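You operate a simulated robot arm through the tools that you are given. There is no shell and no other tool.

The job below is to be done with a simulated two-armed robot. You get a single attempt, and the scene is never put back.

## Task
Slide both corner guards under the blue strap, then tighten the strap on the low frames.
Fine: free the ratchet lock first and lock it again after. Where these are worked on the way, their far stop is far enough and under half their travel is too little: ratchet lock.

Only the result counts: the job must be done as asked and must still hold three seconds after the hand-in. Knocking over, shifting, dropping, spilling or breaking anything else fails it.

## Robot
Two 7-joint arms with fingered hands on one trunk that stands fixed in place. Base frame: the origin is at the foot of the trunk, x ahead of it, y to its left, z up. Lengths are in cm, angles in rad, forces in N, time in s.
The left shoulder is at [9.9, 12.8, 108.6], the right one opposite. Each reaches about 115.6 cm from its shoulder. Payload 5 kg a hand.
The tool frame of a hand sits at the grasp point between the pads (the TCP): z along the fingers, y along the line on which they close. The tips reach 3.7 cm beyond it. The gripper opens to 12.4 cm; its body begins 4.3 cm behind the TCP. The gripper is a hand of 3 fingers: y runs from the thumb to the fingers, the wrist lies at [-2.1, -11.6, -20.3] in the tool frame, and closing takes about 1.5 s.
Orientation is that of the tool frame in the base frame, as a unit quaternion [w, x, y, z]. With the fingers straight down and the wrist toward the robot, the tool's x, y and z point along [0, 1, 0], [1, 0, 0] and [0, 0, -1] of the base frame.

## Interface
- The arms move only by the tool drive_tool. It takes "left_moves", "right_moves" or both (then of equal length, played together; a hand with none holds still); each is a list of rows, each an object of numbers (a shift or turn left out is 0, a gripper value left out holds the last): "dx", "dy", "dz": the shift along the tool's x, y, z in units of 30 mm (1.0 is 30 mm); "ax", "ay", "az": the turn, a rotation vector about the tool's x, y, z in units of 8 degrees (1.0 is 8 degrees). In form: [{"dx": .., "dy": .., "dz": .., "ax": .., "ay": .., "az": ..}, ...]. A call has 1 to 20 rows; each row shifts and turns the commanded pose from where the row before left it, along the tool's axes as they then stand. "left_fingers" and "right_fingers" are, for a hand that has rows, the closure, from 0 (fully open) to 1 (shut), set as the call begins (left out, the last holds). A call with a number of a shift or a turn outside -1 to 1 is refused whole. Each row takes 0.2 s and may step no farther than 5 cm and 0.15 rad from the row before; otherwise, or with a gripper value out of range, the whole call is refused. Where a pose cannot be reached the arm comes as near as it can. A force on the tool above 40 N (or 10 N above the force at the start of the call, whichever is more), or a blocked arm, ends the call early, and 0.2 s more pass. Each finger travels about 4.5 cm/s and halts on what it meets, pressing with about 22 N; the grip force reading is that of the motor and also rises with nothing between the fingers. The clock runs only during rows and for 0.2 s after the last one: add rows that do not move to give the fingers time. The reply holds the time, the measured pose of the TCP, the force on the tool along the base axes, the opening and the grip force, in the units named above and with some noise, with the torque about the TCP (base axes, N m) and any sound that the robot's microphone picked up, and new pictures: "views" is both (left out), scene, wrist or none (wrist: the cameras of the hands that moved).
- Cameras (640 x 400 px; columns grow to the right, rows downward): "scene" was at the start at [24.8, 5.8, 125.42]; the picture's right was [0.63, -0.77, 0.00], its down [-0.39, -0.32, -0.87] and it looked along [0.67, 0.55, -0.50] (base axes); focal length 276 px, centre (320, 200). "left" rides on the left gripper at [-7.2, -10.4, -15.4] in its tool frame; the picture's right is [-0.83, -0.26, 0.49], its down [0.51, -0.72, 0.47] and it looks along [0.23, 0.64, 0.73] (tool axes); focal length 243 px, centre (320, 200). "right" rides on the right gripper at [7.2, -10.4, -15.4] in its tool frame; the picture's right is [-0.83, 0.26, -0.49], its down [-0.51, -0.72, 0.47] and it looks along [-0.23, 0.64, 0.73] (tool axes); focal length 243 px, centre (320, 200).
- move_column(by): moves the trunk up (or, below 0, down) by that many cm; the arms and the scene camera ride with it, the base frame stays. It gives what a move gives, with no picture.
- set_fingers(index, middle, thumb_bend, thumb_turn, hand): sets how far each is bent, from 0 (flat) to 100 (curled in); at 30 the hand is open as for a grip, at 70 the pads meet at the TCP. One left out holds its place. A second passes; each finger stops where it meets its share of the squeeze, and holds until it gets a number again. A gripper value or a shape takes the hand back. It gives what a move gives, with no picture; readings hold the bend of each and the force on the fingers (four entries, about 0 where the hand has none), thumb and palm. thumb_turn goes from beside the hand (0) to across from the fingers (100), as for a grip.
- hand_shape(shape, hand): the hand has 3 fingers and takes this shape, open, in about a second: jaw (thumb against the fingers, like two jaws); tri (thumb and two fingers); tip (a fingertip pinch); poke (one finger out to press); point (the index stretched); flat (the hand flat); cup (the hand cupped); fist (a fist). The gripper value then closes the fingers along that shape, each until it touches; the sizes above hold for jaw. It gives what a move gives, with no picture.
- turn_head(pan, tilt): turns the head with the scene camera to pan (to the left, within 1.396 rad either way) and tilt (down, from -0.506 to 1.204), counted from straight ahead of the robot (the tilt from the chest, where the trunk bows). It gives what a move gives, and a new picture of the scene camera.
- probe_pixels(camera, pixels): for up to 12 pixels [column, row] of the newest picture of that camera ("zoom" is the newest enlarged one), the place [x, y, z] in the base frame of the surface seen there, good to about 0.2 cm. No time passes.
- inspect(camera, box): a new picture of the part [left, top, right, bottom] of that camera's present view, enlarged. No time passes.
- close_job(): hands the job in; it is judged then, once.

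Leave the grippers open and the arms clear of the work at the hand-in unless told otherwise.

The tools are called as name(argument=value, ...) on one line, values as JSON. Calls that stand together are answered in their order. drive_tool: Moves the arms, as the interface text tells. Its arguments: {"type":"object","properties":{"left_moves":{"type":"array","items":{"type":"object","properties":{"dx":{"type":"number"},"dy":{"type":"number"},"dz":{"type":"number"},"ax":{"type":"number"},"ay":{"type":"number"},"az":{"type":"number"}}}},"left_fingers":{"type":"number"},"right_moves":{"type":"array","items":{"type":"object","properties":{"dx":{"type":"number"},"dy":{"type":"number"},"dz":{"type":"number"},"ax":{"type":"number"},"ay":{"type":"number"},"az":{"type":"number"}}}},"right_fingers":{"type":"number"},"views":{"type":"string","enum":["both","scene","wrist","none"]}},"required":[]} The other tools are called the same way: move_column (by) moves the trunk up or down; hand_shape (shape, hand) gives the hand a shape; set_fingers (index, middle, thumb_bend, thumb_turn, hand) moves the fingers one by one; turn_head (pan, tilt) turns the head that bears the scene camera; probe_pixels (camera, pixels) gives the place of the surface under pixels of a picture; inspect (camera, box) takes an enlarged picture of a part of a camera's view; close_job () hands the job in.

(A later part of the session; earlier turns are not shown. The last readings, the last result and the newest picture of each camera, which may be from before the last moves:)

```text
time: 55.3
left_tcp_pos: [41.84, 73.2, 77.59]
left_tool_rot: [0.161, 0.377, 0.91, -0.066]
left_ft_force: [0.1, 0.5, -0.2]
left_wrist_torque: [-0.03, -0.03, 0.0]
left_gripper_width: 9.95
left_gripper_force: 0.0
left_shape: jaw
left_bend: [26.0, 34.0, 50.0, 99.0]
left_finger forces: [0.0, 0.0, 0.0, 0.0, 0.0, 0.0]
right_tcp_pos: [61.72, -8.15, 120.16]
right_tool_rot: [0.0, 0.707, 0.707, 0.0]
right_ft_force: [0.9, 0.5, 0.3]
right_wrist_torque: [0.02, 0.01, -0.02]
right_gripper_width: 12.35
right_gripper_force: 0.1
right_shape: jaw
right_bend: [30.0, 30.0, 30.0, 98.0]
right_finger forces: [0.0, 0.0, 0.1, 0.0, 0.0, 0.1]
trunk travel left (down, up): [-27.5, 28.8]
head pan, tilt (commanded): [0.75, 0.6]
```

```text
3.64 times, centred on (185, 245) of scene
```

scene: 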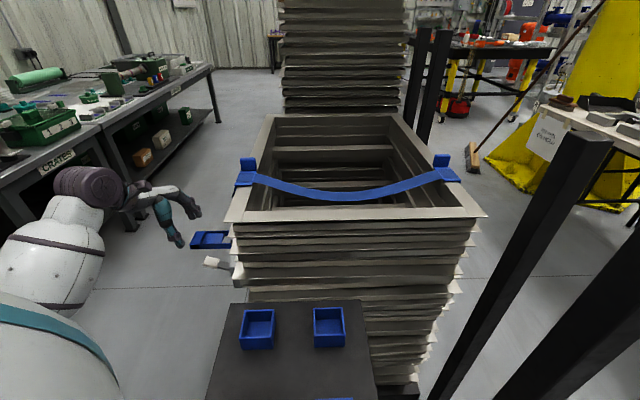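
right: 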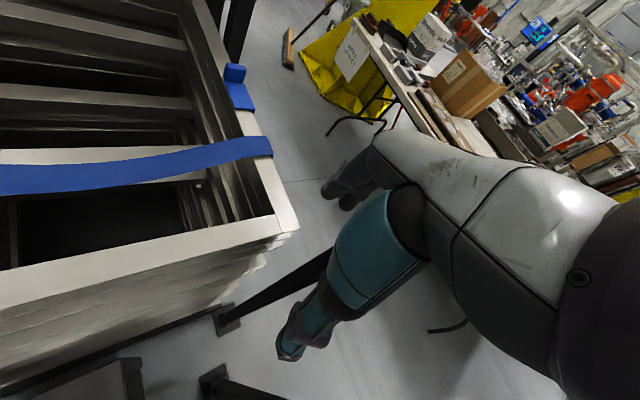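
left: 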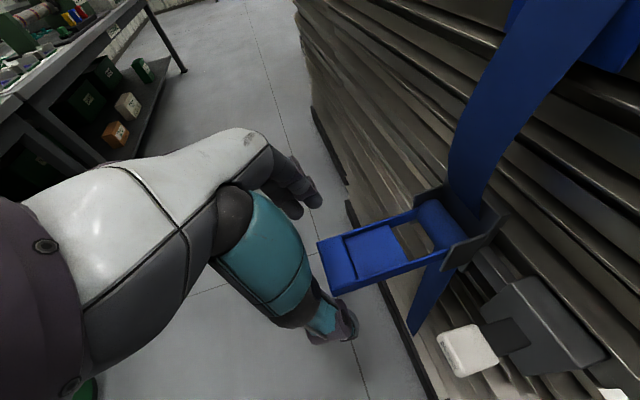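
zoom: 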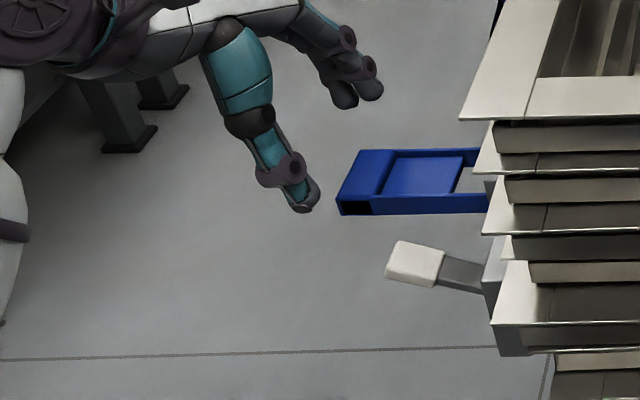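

I see the ratchet clearly now. I'll move 8 cm along the fingers to straddle the handle's tip.

drive_tool(left_moves=[{"dz": 0.67}, {"dz": 0.67}, {"dz": 0.67}, {"dz": 0.67}])

inspect(camera="left", box=[240, 130, 440, 330])

inspect(camera="scene", box=[110, 190, 260, 300])

```text
time: 56.3
left_tcp_pos: [43.75, 71.43, 70.06]
left_tool_rot: [0.161, 0.378, 0.909, -0.066]
left_ft_force: [0.4, -0.3, -0.4]
left_wrist_torque: [0.0, -0.01, -0.01]
left_gripper_width: 9.94
left_gripper_force: 0.0
left_shape: jaw
left_bend: [26.0, 34.0, 50.0, 99.0]
left_finger forces: [0.0, 0.0, 0.0, 0.0, 0.0, 0.0]
right_tcp_pos: [61.75, -8.18, 120.24]
right_tool_rot: [0.0, 0.707, 0.707, 0.001]
right_ft_force: [0.3, -0.8, 0.0]
right_wrist_torque: [0.0, -0.01, 0.01]
right_gripper_width: 12.37
right_gripper_force: 0.0
right_shape: jaw
right_bend: [30.0, 30.0, 30.0, 98.0]
right_finger forces: [0.0, 0.1, 0.1, 0.0, 0.0, 0.0]
trunk travel left (down, up): [-27.5, 28.8]
head pan, tilt (commanded): [0.75, 0.6]
```

scene: 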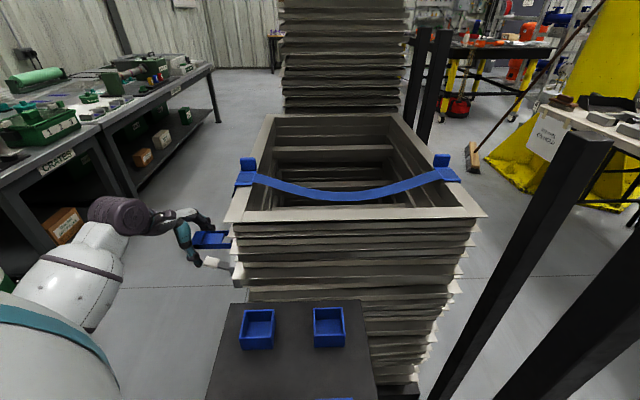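
left: 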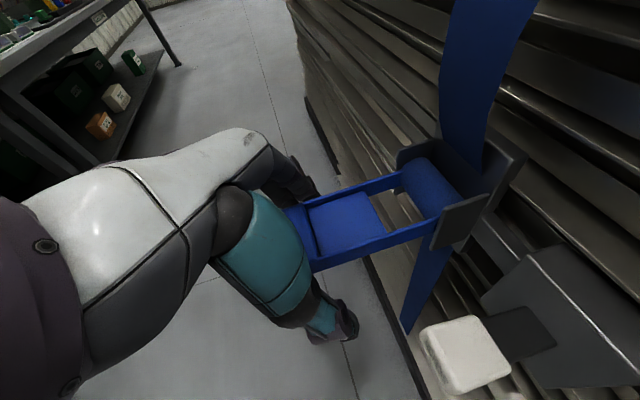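

```text
2.00 times, centred on (340, 230) of left
```

zoom: 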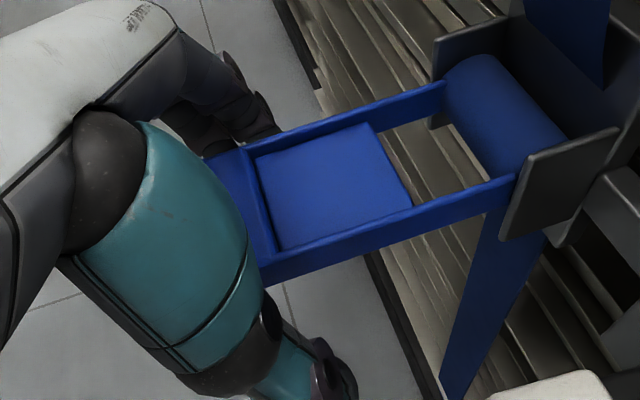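

```text
3.64 times, centred on (185, 245) of scene
```

zoom: 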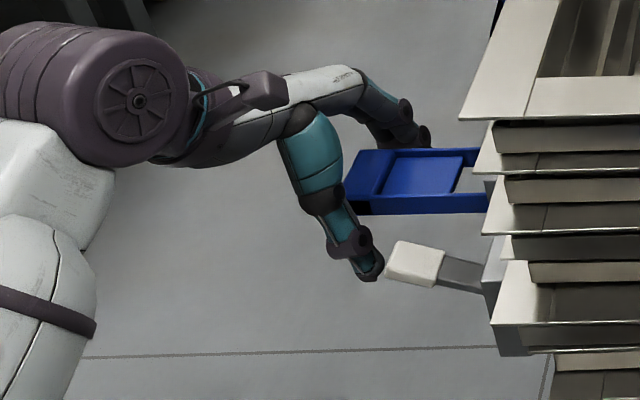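

Thumb and fingers straddle the handle. I'll close on it.

drive_tool(left_fingers=0.8, left_moves=[{}, {}, {}, {}, {}, {}, {}])

inspect(camera="left", box=[240, 130, 440, 330])

inspect(camera="scene", box=[110, 190, 260, 300])

```text
time: 57.9
left_tcp_pos: [43.88, 71.44, 69.9]
left_tool_rot: [0.16, 0.377, 0.91, -0.067]
left_ft_force: [1.1, -1.9, -7.0]
left_wrist_torque: [0.01, 0.08, 0.0]
left_gripper_width: 3.86
left_gripper_force: 21.7
left_shape: jaw
left_bend: [74.0, 58.0, 75.0, 100.0]
left_finger forces: [12.8, 5.8, 0.0, 0.1, 20.5, 0.0]
right_tcp_pos: [61.88, -8.24, 120.27]
right_tool_rot: [0.0, 0.707, 0.707, 0.0]
right_ft_force: [-0.7, -0.3, 0.6]
right_wrist_torque: [0.01, -0.03, -0.01]
right_gripper_width: 12.38
right_gripper_force: 0.1
right_shape: jaw
right_bend: [30.0, 30.0, 30.0, 98.0]
right_finger forces: [0.0, 0.0, 0.0, 0.0, 0.0, 0.0]
trunk travel left (down, up): [-27.5, 28.8]
head pan, tilt (commanded): [0.75, 0.6]
```

scene: 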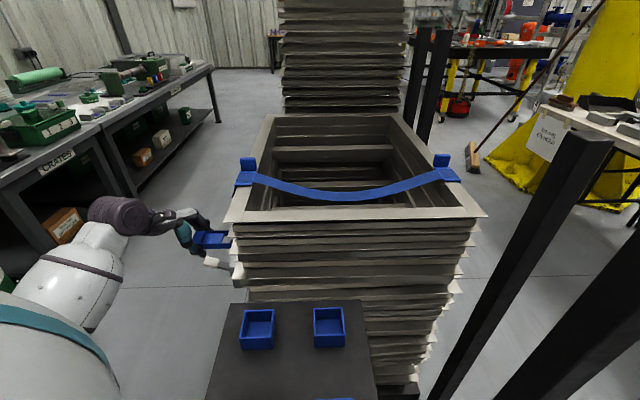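
left: 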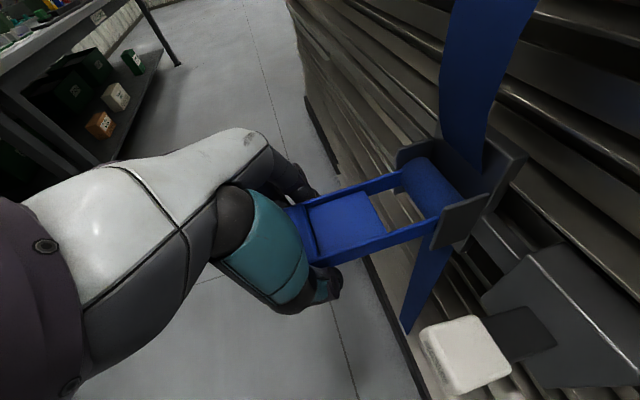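

```text
2.00 times, centred on (340, 230) of left
```

zoom: 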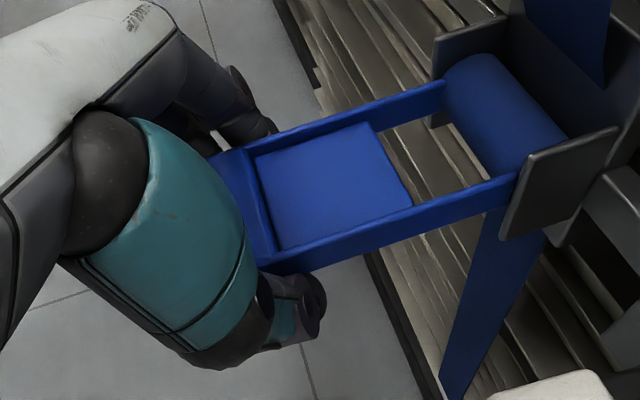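

```text
3.64 times, centred on (185, 245) of scene
```

zoom: 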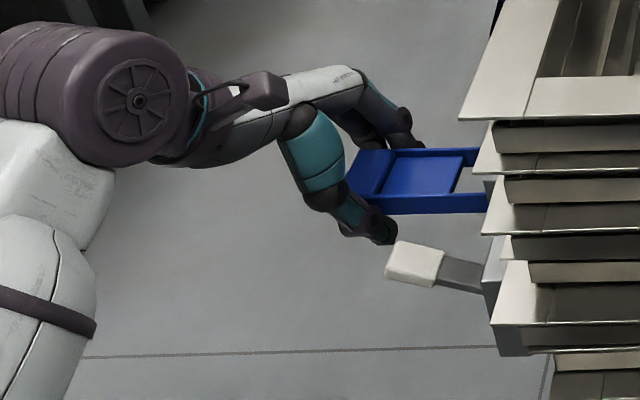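

I have a firm grip (22 N). I'll lift the handle about 3 cm along its arc and watch the force and strap.

drive_tool(left_moves=[{"dx": -0.139, "dz": -0.317}, {"dx": -0.139, "dz": -0.317}, {"dx": -0.139, "dz": -0.317}])

inspect(camera="left", box=[240, 130, 440, 330])

inspect(camera="scene", box=[110, 190, 260, 300])

```text
time: 58.3
left_tcp_pos: [43.78, 71.28, 70.28]
left_tool_rot: [0.155, 0.377, 0.91, -0.074]
left_ft_force: [11.9, 6.7, -29.0]
left_wrist_torque: [0.2, 0.04, 0.17]
left_gripper_width: 3.77
left_gripper_force: 21.9
left_shape: jaw
left_bend: [74.0, 57.0, 74.0, 100.0]
left_finger forces: [19.8, 11.1, 0.1, 0.0, 21.9, 0.0]
right_tcp_pos: [62.01, -8.19, 120.07]
right_tool_rot: [0.0, 0.707, 0.707, -0.001]
right_ft_force: [-0.4, -0.9, -0.2]
right_wrist_torque: [0.08, -0.05, 0.0]
right_gripper_width: 12.37
right_gripper_force: 0.2
right_shape: jaw
right_bend: [30.0, 30.0, 30.0, 98.0]
right_finger forces: [0.0, 0.0, 0.0, 0.1, 0.0, 0.0]
trunk travel left (down, up): [-27.5, 28.8]
head pan, tilt (commanded): [0.75, 0.6]
stopped in row 2 (left hand): the force on the tool passed its limit at 47 N (the readings are from after the stop); the commanded pose is now the measured one
```

scene: 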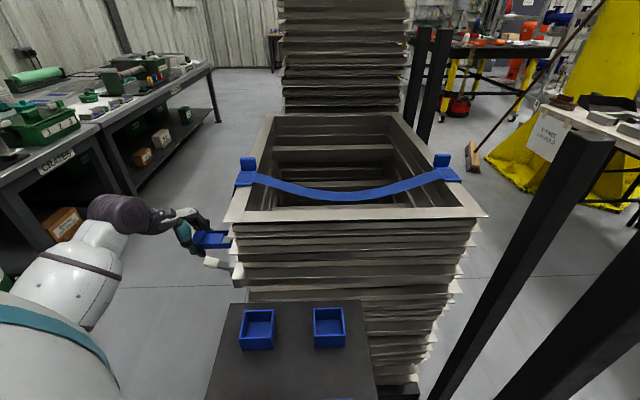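
left: 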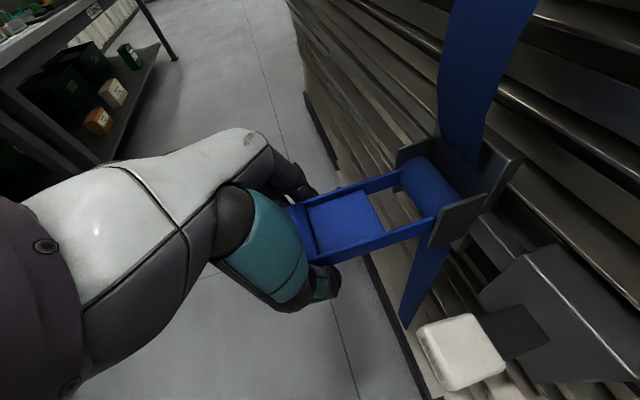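

```text
2.00 times, centred on (340, 230) of left
```

zoom: 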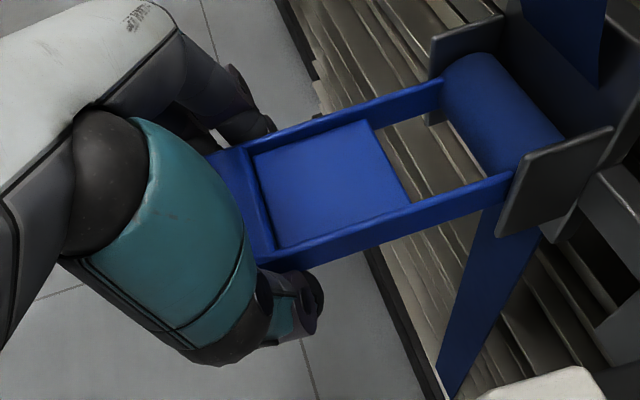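

```text
3.64 times, centred on (185, 245) of scene
```

zoom: 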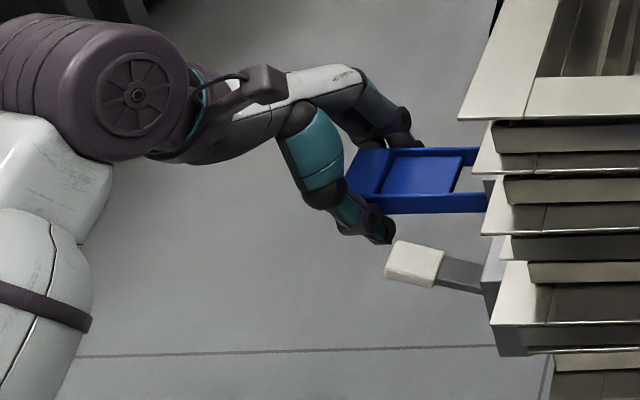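

Upward is blocked (47 N with no motion). I'll try the other way: 1.5 cm down along the arc, gently.

drive_tool(left_moves=[{"dx": 0.05, "dz": 0.16}, {"dx": 0.05, "dz": 0.16}, {"dx": 0.05, "dz": 0.16}, {}])

inspect(camera="left", box=[240, 130, 440, 330])

inspect(camera="scene", box=[110, 190, 260, 300])

```text
time: 59.3
left_tcp_pos: [43.86, 71.14, 69.18]
left_tool_rot: [0.157, 0.376, 0.91, -0.072]
left_ft_force: [-2.6, 8.6, 0.5]
left_wrist_torque: [0.01, 0.03, 0.11]
left_gripper_width: 3.9
left_gripper_force: 22.0
left_shape: jaw
left_bend: [74.0, 58.0, 75.0, 100.0]
left_finger forces: [12.0, 8.7, 0.0, 0.0, 18.1, 0.0]
right_tcp_pos: [61.7, -8.08, 120.17]
right_tool_rot: [0.001, 0.707, 0.707, 0.001]
right_ft_force: [0.0, -0.2, 0.2]
right_wrist_torque: [-0.01, 0.02, 0.04]
right_gripper_width: 12.34
right_gripper_force: 0.1
right_shape: jaw
right_bend: [30.0, 30.0, 30.0, 98.0]
right_finger forces: [0.0, 0.1, 0.1, 0.0, 0.0, 0.0]
trunk travel left (down, up): [-27.5, 28.8]
head pan, tilt (commanded): [0.75, 0.6]
```

scene: 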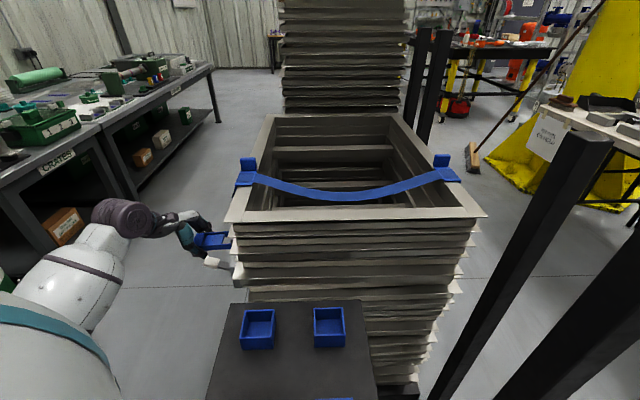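
left: 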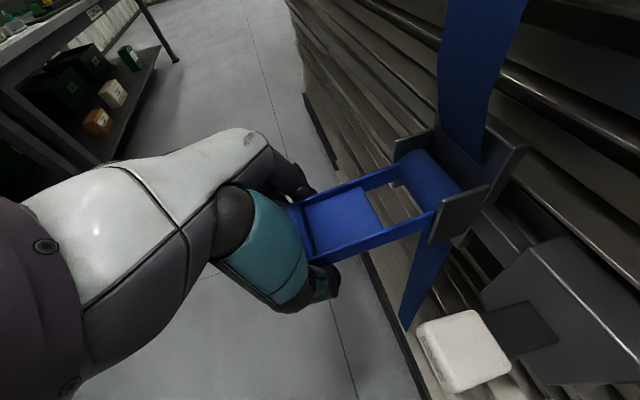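

```text
2.00 times, centred on (340, 230) of left
```

zoom: 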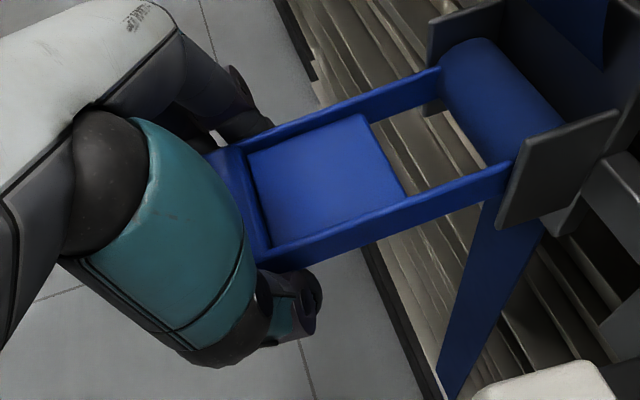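

```text
3.64 times, centred on (185, 245) of scene
```

zoom: 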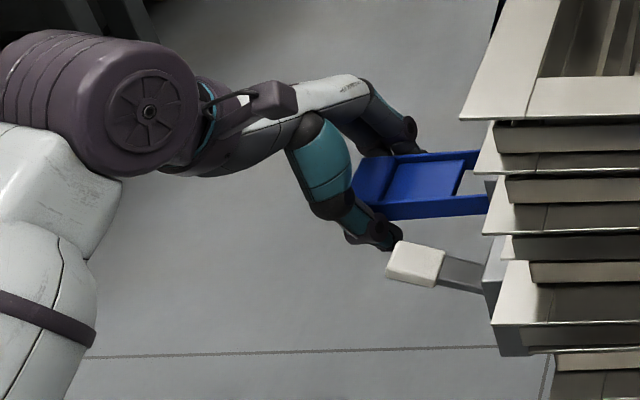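

Downward works: the handle tip dropped with little force. I'll keep turning it down along its arc, leaning the hand along with it (two steps of 8°), checking force.

drive_tool(left_moves=[{"dx": 0.09, "dz": 0.53, "ay": -1}, {"dx": 0.09, "dz": 0.53, "ay": -1}])

inspect(camera="left", box=[240, 130, 440, 330])

inspect(camera="scene", box=[110, 190, 260, 300])

```text
time: 59.9
left_tcp_pos: [44.42, 70.64, 66.01]
left_tool_rot: [0.284, 0.363, 0.879, -0.124]
left_ft_force: [-1.9, 11.7, 1.0]
left_wrist_torque: [0.06, -0.02, 0.15]
left_gripper_width: 3.91
left_gripper_force: 22.6
left_shape: jaw
left_bend: [75.0, 57.0, 76.0, 100.0]
left_finger forces: [14.2, 8.4, 0.1, 0.0, 16.3, 0.0]
right_tcp_pos: [61.71, -8.05, 120.1]
right_tool_rot: [0.001, 0.707, 0.707, -0.001]
right_ft_force: [-0.7, -1.0, -0.6]
right_wrist_torque: [-0.01, 0.02, 0.01]
right_gripper_width: 12.37
right_gripper_force: 0.1
right_shape: jaw
right_bend: [30.0, 30.0, 30.0, 98.0]
right_finger forces: [0.0, 0.0, 0.1, 0.0, 0.0, 0.0]
trunk travel left (down, up): [-27.5, 28.8]
head pan, tilt (commanded): [0.75, 0.6]
```

scene: 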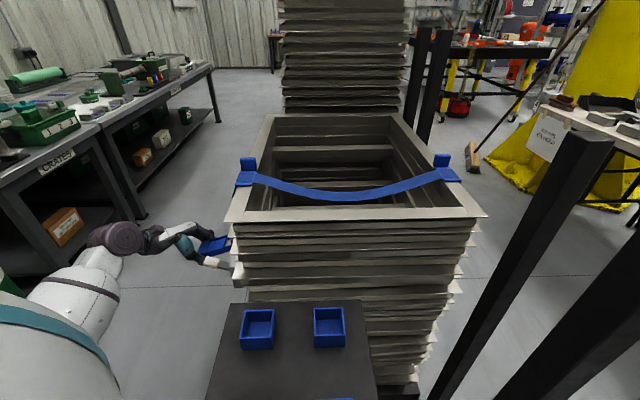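
left: 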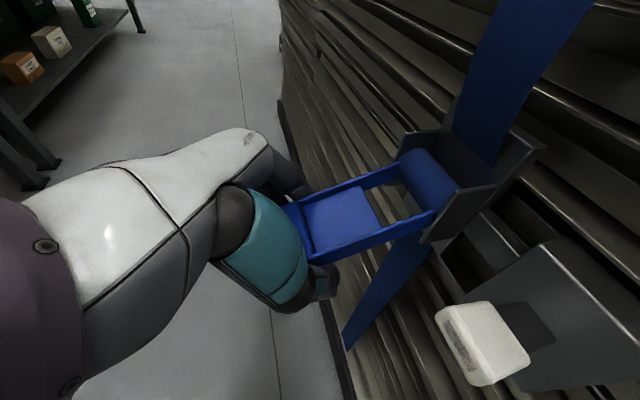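

```text
2.00 times, centred on (340, 230) of left
```

zoom: 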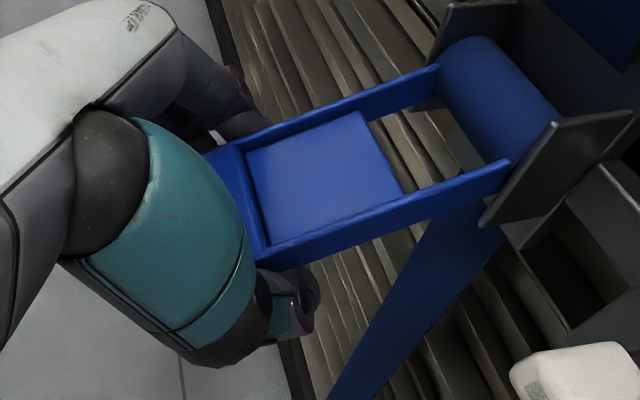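

```text
3.64 times, centred on (185, 245) of scene
```

zoom: 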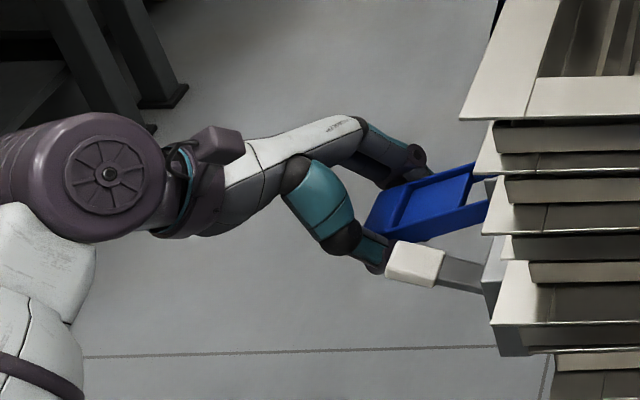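

The handle follows. Before continuing, I'll check the gap between thumb and the lock lever and the handle angle.

probe_pixels(camera="zoom", pixels=[[372, 255], [380, 265], [345, 238], [395, 260], [440, 265], [400, 190], [375, 215], [470, 180], [485, 210], [415, 160], [420, 235]])

probe_pixels(camera="scene", pixels=[[350, 194], [340, 194], [360, 193], [300, 187], [400, 186]])

```text
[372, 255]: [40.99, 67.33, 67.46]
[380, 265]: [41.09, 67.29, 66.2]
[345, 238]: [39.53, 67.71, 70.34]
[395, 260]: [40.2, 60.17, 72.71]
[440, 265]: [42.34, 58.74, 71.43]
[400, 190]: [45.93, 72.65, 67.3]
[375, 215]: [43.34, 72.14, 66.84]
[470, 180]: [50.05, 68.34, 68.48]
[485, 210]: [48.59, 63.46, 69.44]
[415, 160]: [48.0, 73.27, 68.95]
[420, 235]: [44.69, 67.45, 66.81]
```

```text
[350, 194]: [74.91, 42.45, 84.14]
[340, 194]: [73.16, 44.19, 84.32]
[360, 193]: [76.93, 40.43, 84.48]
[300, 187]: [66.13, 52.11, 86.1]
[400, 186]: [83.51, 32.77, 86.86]
```

Thumb (f≈76.6) clears the lever (f≤72.5). Strap sag is unchanged so far (mid z≈84.1). I'll continue turning the handle down 24° more.

drive_tool(left_moves=[{"dx": 0.13, "dy": 0.03, "dz": 0.53, "ay": -1}, {"dx": 0.11, "dz": 0.53, "ay": -1}, {"dx": 0.1, "dz": 0.53, "ay": -1}])

inspect(camera="left", box=[240, 130, 440, 330])

inspect(camera="scene", box=[110, 190, 260, 300])

probe_pixels(camera="scene", pixels=[[350, 194], [340, 194], [360, 193], [300, 187], [400, 186]])

```text
time: 60.7
left_tcp_pos: [46.18, 68.81, 61.83]
left_tool_rot: [0.46, 0.329, 0.801, -0.196]
left_ft_force: [-1.3, 1.3, 4.9]
left_wrist_torque: [0.09, 0.0, 0.02]
left_gripper_width: 3.26
left_gripper_force: 22.0
left_shape: jaw
left_bend: [75.0, 62.0, 81.0, 100.0]
left_finger forces: [12.7, 0.0, 0.1, 0.0, 11.2, 0.0]
right_tcp_pos: [61.82, -8.24, 120.14]
right_tool_rot: [0.0, 0.707, 0.708, 0.0]
right_ft_force: [-0.6, 0.3, -0.1]
right_wrist_torque: [0.0, -0.04, -0.01]
right_gripper_width: 12.36
right_gripper_force: 0.0
right_shape: jaw
right_bend: [30.0, 30.0, 30.0, 98.0]
right_finger forces: [0.0, 0.0, 0.0, 0.0, 0.1, 0.0]
trunk travel left (down, up): [-27.5, 28.8]
head pan, tilt (commanded): [0.75, 0.6]
```

scene: 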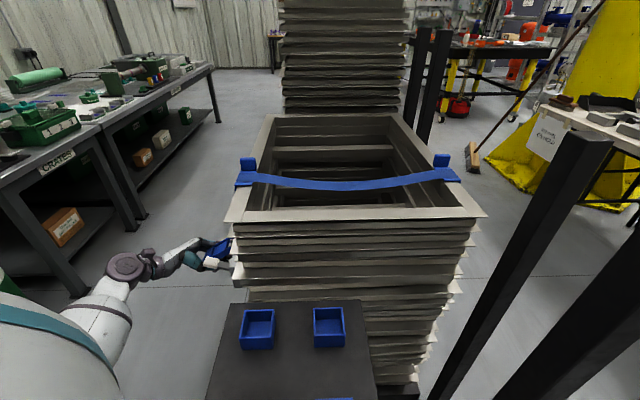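
left: 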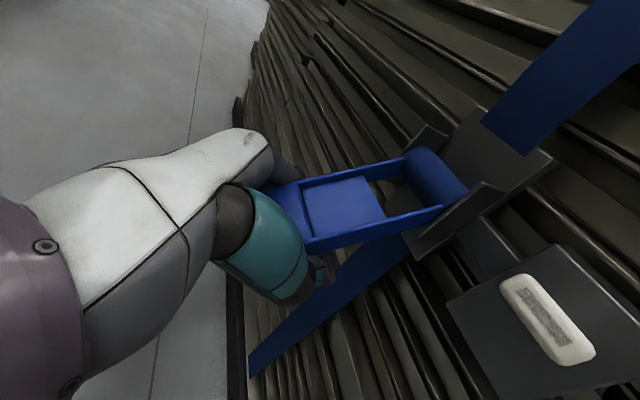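

```text
2.00 times, centred on (340, 230) of left
```

zoom: 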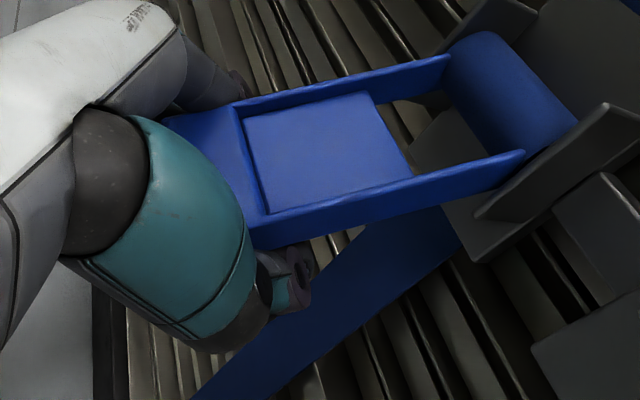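

```text
3.64 times, centred on (185, 245) of scene
```

zoom: 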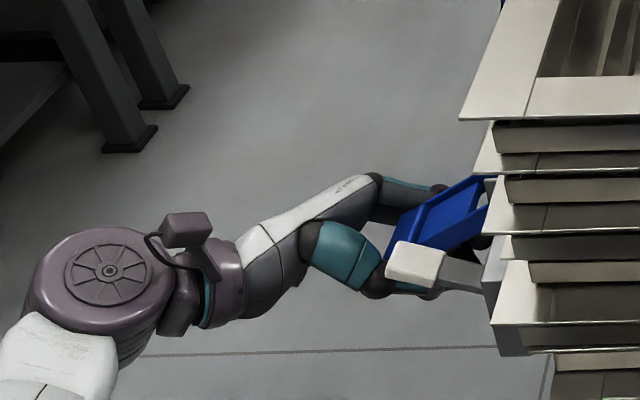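

```text
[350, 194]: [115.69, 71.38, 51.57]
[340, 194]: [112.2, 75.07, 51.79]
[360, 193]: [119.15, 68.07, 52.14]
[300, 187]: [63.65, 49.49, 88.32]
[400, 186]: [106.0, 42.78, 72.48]
```

The strap is visibly tightening (its sag has shrunk). Handle is at about −48°. I'll check how far the stack face sticks out below, since fingers will approach it.

probe_pixels(camera="left", pixels=[[300, 100], [330, 130], [350, 150], [340, 300], [380, 280], [420, 300], [270, 130], [350, 340], [270, 365], [430, 190], [475, 200], [400, 150]])

inspect(camera="scene", box=[220, 140, 480, 230])

probe_pixels(camera="scene", pixels=[[350, 185], [330, 184], [370, 184], [300, 181], [400, 181]])

```text
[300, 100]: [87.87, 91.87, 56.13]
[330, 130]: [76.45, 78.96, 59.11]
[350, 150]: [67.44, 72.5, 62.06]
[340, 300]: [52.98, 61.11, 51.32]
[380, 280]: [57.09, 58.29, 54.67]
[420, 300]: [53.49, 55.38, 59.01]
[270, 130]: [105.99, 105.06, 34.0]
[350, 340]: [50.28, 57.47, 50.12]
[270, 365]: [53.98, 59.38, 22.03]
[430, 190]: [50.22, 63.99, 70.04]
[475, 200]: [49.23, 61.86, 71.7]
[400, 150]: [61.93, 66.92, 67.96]
```

```text
2.46 times, centred on (350, 185) of scene
```

zoom: 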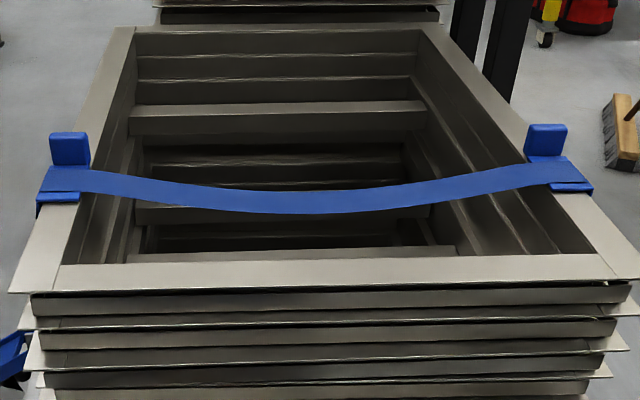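

```text
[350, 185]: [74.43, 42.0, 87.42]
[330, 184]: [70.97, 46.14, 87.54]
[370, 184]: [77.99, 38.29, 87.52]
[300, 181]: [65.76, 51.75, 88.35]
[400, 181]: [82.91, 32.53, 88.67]
```

Strap mid rose from z≈84.2 to 87.4 — the stroke is tightening it. The face below is at s≈−1…−4, so there's room. I'll continue 16° more.

drive_tool(left_moves=[{"dx": 0.07, "dz": 0.53, "ay": -1}, {"dx": 0.07, "dz": 0.53, "ay": -1}])

inspect(camera="left", box=[240, 130, 440, 330])

inspect(camera="scene", box=[220, 140, 480, 230])

probe_pixels(camera="zoom", pixels=[[320, 198], [280, 195], [360, 195], [200, 190], [440, 180]])

```text
time: 61.4
left_tcp_pos: [47.94, 67.68, 60.73]
left_tool_rot: [0.568, 0.298, 0.731, -0.232]
left_ft_force: [-2.6, 11.1, 6.7]
left_wrist_torque: [0.08, 0.04, -0.14]
left_gripper_width: 3.18
left_gripper_force: 22.2
left_shape: jaw
left_bend: [75.0, 62.0, 82.0, 100.0]
left_finger forces: [19.7, 0.1, 0.1, 0.1, 11.3, 0.1]
right_tcp_pos: [61.69, -8.17, 120.21]
right_tool_rot: [0.0, 0.707, 0.707, 0.001]
right_ft_force: [-0.4, 0.1, -0.1]
right_wrist_torque: [-0.01, 0.04, -0.01]
right_gripper_width: 12.39
right_gripper_force: 0.0
right_shape: jaw
right_bend: [30.0, 30.0, 30.0, 98.0]
right_finger forces: [0.0, 0.0, 0.0, 0.0, 0.0, 0.0]
trunk travel left (down, up): [-27.5, 28.8]
head pan, tilt (commanded): [0.75, 0.6]
stopped in row 2 (left hand): the force on the tool passed its limit at 45 N (the readings are from after the stop); the commanded pose is now the measured one
```

scene: 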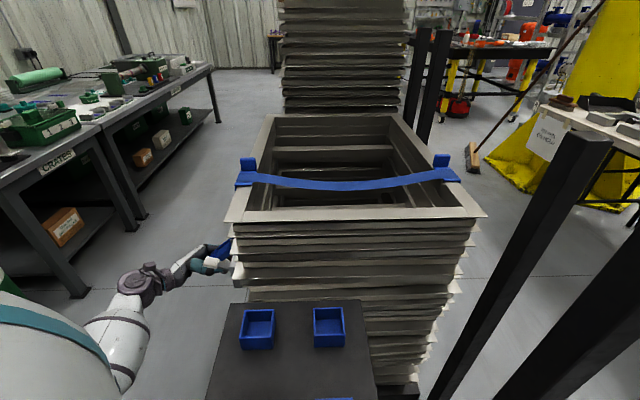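
left: 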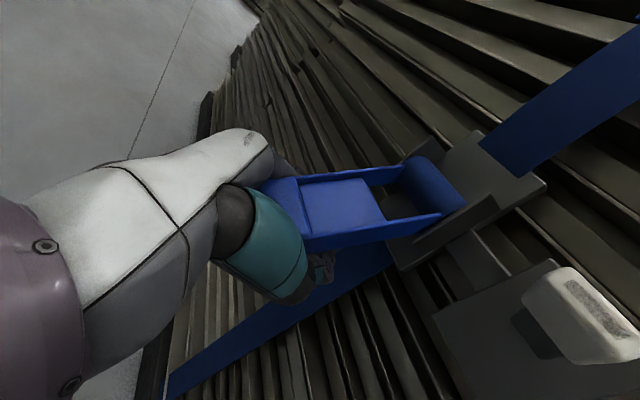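

```text
2.00 times, centred on (340, 230) of left
```

zoom: 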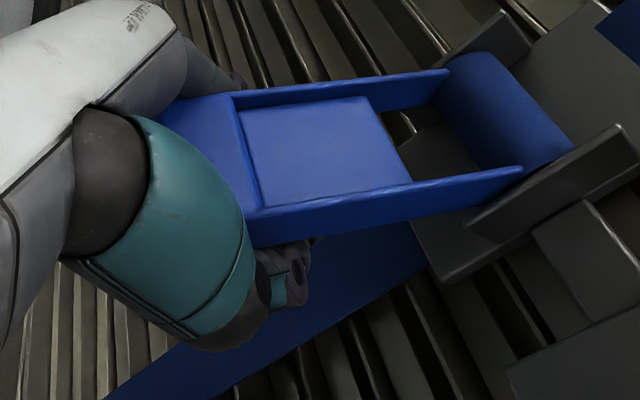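

```text
2.46 times, centred on (350, 185) of scene
```

zoom: 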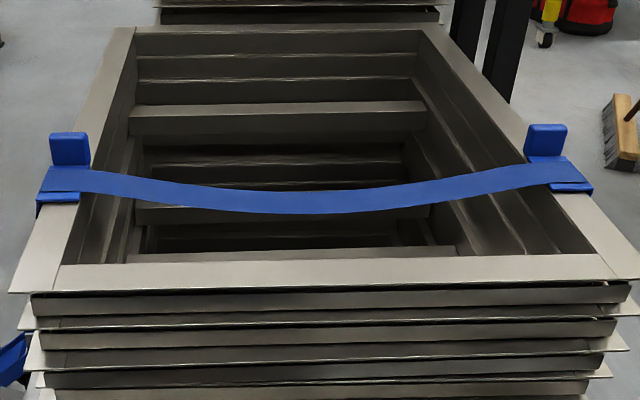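

```text
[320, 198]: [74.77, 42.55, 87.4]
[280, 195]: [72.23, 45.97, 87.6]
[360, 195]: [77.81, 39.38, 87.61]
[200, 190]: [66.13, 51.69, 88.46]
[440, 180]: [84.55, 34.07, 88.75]
```

Stopped at 45 N; strap mid is unchanged at 87.4 since the last step. I'll probe the handle's actual angle to see whether it has hit its lower stop.

probe_pixels(camera="left", pixels=[[285, 195], [275, 190], [310, 210], [340, 205], [370, 200], [330, 235], [370, 230], [420, 215], [430, 180], [450, 195], [380, 178], [320, 180]])

inspect(camera="scene", box=[160, 220, 260, 300])

```text
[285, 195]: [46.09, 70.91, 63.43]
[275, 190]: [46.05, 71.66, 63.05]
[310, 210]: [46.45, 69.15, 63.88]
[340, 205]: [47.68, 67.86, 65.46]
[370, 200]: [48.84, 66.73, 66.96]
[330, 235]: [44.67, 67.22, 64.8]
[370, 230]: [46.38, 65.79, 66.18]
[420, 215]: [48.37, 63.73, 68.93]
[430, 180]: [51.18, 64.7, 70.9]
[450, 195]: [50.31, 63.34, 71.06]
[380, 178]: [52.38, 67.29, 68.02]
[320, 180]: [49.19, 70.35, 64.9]
```

```text
5.00 times, centred on (210, 260) of scene
```

zoom: 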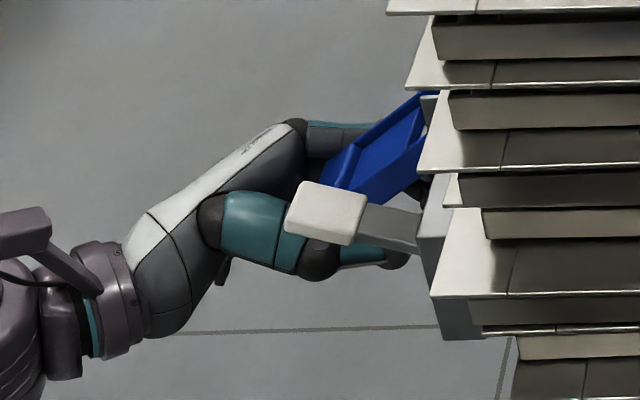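

The handle panel is at about −42°, so it hit its lower stop earlier and the grip slid under it. One stroke raised the strap halfway. I'll swing the handle back up about 24° with the fingers under it and see if the strap holds (ratchet) or slackens.

drive_tool(left_moves=[{"dx": -0.09, "dz": -0.53, "ay": 1}, {"dx": -0.09, "dz": -0.53, "ay": 1}, {"dx": -0.1, "dz": -0.53, "ay": 1}])

inspect(camera="left", box=[240, 130, 440, 330])

inspect(camera="scene", box=[160, 220, 260, 300])

probe_pixels(camera="scene", pixels=[[350, 185], [330, 184], [370, 184], [350, 190], [350, 195]])

```text
time: 62.2
left_tcp_pos: [45.24, 70.25, 63.22]
left_tool_rot: [0.403, 0.341, 0.833, -0.166]
left_ft_force: [22.4, -1.5, 8.1]
left_wrist_torque: [0.4, 0.81, -0.73]
left_gripper_width: 3.17
left_gripper_force: 22.6
left_shape: jaw
left_bend: [75.0, 62.0, 81.0, 100.0]
left_finger forces: [22.8, 0.1, 0.0, 0.0, 8.9, 0.0]
right_tcp_pos: [61.86, -8.34, 120.11]
right_tool_rot: [-0.001, 0.707, 0.708, 0.0]
right_ft_force: [-0.7, -0.5, -0.2]
right_wrist_torque: [0.0, 0.03, 0.01]
right_gripper_width: 12.38
right_gripper_force: 0.1
right_shape: jaw
right_bend: [30.0, 30.0, 30.0, 98.0]
right_finger forces: [0.0, 0.0, 0.0, 0.1, 0.0, 0.1]
trunk travel left (down, up): [-27.5, 28.8]
head pan, tilt (commanded): [0.75, 0.6]
```

scene: 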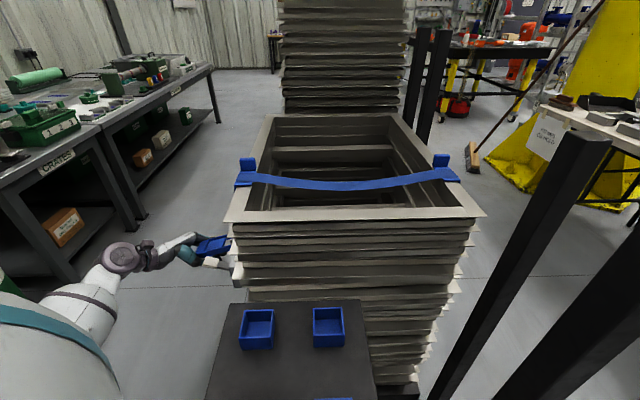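
left: 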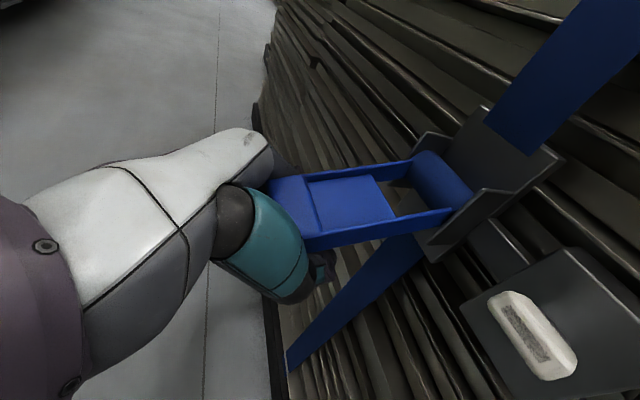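

```text
2.00 times, centred on (340, 230) of left
```

zoom: 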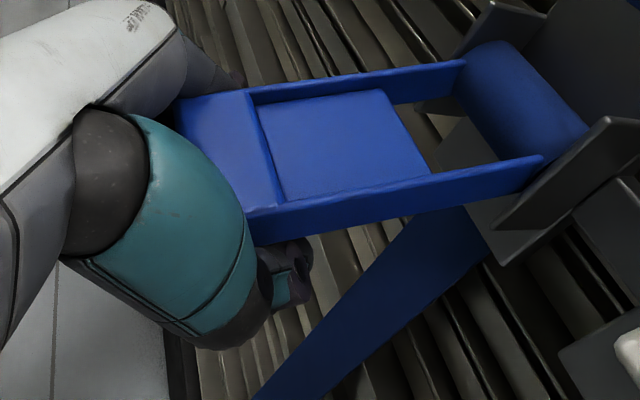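

```text
5.00 times, centred on (210, 260) of scene
```

zoom: 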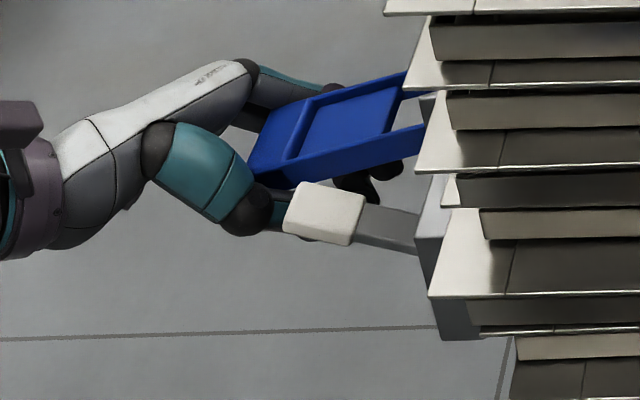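

```text
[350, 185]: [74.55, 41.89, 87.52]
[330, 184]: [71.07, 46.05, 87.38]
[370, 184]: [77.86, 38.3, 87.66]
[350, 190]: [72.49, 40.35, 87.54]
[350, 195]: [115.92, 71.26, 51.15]
```

The strap held at z≈87.5 while the handle returned — a true ratchet. So I pump: raise the handle fully, then stroke down again. I'll check the handle angle and continue up, easing inboard since there's a ~17 N sideways pull.

probe_pixels(camera="left", pixels=[[290, 200], [325, 200], [380, 200], [350, 215], [320, 245], [440, 215], [400, 165], [300, 180], [318, 268], [280, 165]])

```text
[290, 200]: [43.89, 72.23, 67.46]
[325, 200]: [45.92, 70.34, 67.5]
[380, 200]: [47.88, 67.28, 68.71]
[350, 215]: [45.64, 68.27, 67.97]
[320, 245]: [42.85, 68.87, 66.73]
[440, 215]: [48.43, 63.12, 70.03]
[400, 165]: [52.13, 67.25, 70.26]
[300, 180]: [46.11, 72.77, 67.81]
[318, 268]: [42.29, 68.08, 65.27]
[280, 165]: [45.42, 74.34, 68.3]
```

Handle is at −19°. I'll raise it the remaining ~18° with corrected direction.

drive_tool(left_moves=[{"dx": -0.38, "dz": -0.42, "ay": 0.9}, {"dx": -0.33, "dz": -0.45, "ay": 0.9}])

inspect(camera="left", box=[240, 130, 440, 330])

inspect(camera="scene", box=[160, 220, 260, 300])

probe_pixels(camera="scene", pixels=[[350, 185], [330, 184], [370, 184]])

probe_pixels(camera="left", pixels=[[290, 200], [325, 200], [380, 200], [350, 215], [300, 180]])

```text
time: 62.8
left_tcp_pos: [44.47, 71.04, 66.45]
left_tool_rot: [0.294, 0.357, 0.878, -0.122]
left_ft_force: [-10.6, 23.7, 0.0]
left_wrist_torque: [-0.84, -0.31, 0.08]
left_gripper_width: 3.17
left_gripper_force: 22.3
left_shape: jaw
left_bend: [75.0, 62.0, 81.0, 100.0]
left_finger forces: [20.0, 0.0, 0.0, 0.0, 11.3, 0.0]
right_tcp_pos: [61.63, -8.07, 120.2]
right_tool_rot: [0.001, 0.707, 0.707, 0.0]
right_ft_force: [0.2, -0.2, -0.3]
right_wrist_torque: [-0.02, -0.01, 0.0]
right_gripper_width: 12.38
right_gripper_force: 0.0
right_shape: jaw
right_bend: [30.0, 30.0, 30.0, 98.0]
right_finger forces: [0.0, 0.0, 0.0, 0.0, 0.0, 0.0]
trunk travel left (down, up): [-27.5, 28.8]
head pan, tilt (commanded): [0.75, 0.6]
```

scene: 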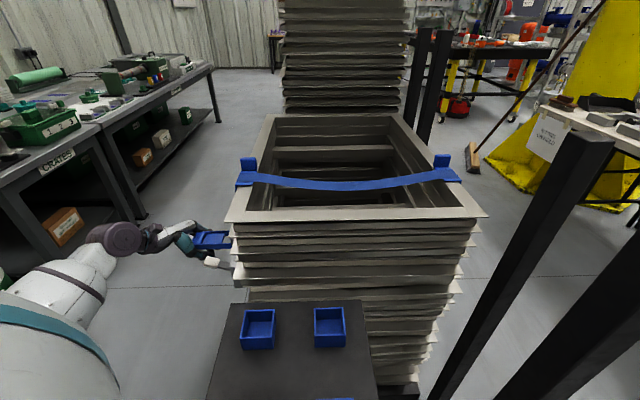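
left: 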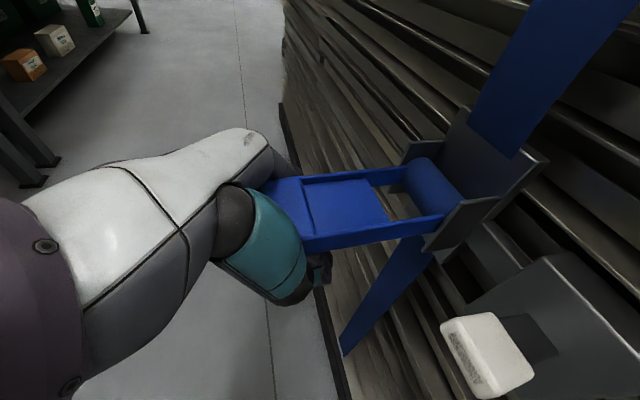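

```text
2.00 times, centred on (340, 230) of left
```

zoom: 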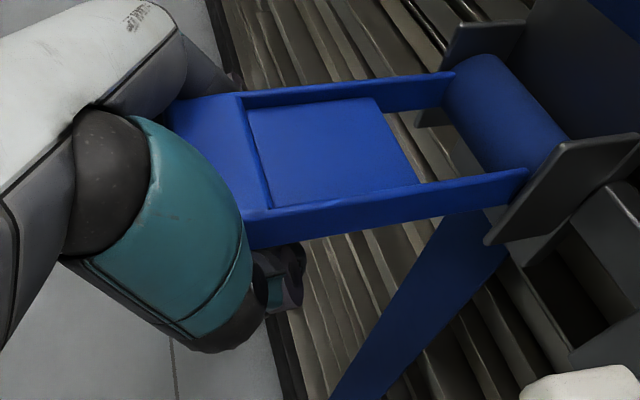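

```text
5.00 times, centred on (210, 260) of scene
```

zoom: 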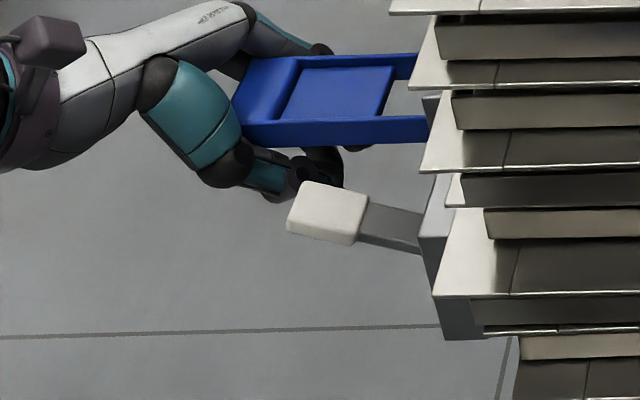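

```text
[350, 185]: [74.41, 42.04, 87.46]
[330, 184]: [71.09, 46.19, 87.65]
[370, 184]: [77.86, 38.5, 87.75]
```

```text
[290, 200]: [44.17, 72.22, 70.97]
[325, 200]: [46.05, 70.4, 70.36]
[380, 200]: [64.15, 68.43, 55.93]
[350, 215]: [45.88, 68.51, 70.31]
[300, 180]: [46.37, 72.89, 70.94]
```

The handle is level again and the strap holds. Now the second down-stroke: 40° with the hand turning rigidly with the handle.

drive_tool(left_moves=[{"dx": 0.25, "dz": 0.5, "ay": -1}, {"dx": 0.14, "dz": 0.535, "ay": -1}, {"dx": 0.14, "dz": 0.535, "ay": -1}, {"dx": 0.14, "dz": 0.535, "ay": -1}])

inspect(camera="scene", box=[160, 220, 260, 300])

inspect(camera="scene", box=[220, 140, 480, 230])

probe_pixels(camera="zoom", pixels=[[320, 195], [320, 190], [280, 188], [360, 185], [200, 180], [440, 175]])

```text
time: 63.8
left_tcp_pos: [47.37, 68.32, 60.87]
left_tool_rot: [0.527, 0.311, 0.76, -0.218]
left_ft_force: [-0.5, 10.6, 0.7]
left_wrist_torque: [-0.28, -0.03, -0.15]
left_gripper_width: 3.15
left_gripper_force: 22.4
left_shape: jaw
left_bend: [75.0, 62.0, 81.0, 100.0]
left_finger forces: [19.6, 0.0, 0.0, 0.1, 11.2, 0.0]
right_tcp_pos: [61.92, -8.12, 120.02]
right_tool_rot: [0.0, 0.707, 0.707, 0.0]
right_ft_force: [0.3, 0.4, 0.6]
right_wrist_torque: [0.01, 0.02, 0.0]
right_gripper_width: 12.39
right_gripper_force: 0.1
right_shape: jaw
right_bend: [30.0, 30.0, 30.0, 98.0]
right_finger forces: [0.0, 0.0, 0.0, 0.0, 0.0, 0.0]
trunk travel left (down, up): [-27.5, 28.8]
head pan, tilt (commanded): [0.75, 0.6]
```

scene: 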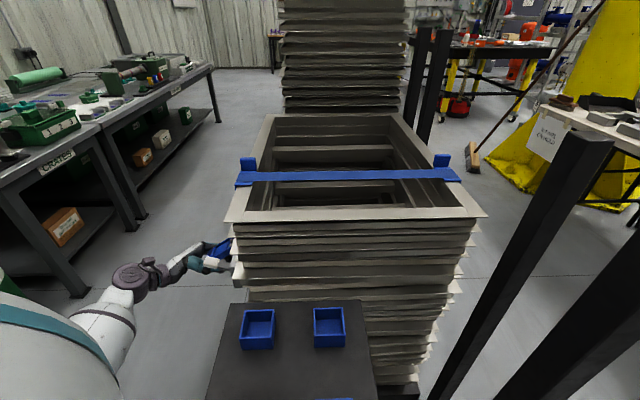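
left: 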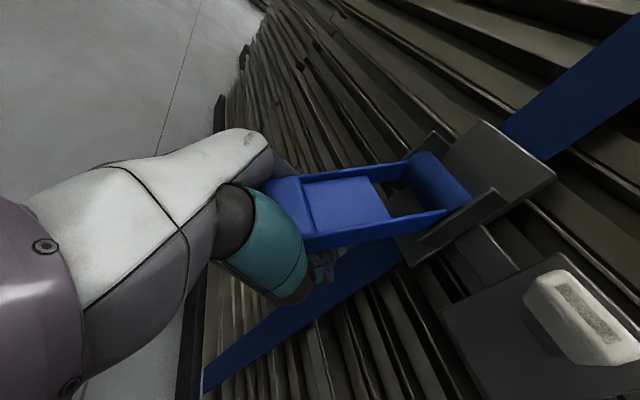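

```text
5.00 times, centred on (210, 260) of scene
```

zoom: 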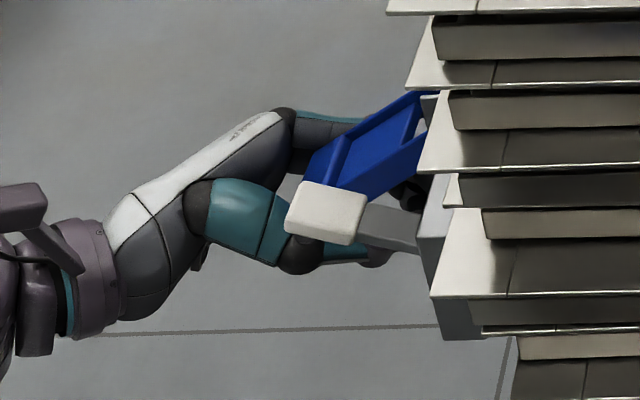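

```text
2.46 times, centred on (350, 185) of scene
```

zoom: 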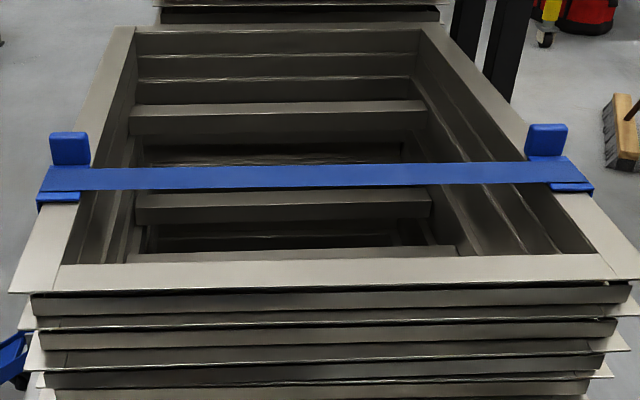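

```text
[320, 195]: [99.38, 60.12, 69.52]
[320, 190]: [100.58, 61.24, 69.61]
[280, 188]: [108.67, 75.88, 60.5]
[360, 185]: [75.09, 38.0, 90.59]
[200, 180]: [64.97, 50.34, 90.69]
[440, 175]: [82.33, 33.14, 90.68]
```

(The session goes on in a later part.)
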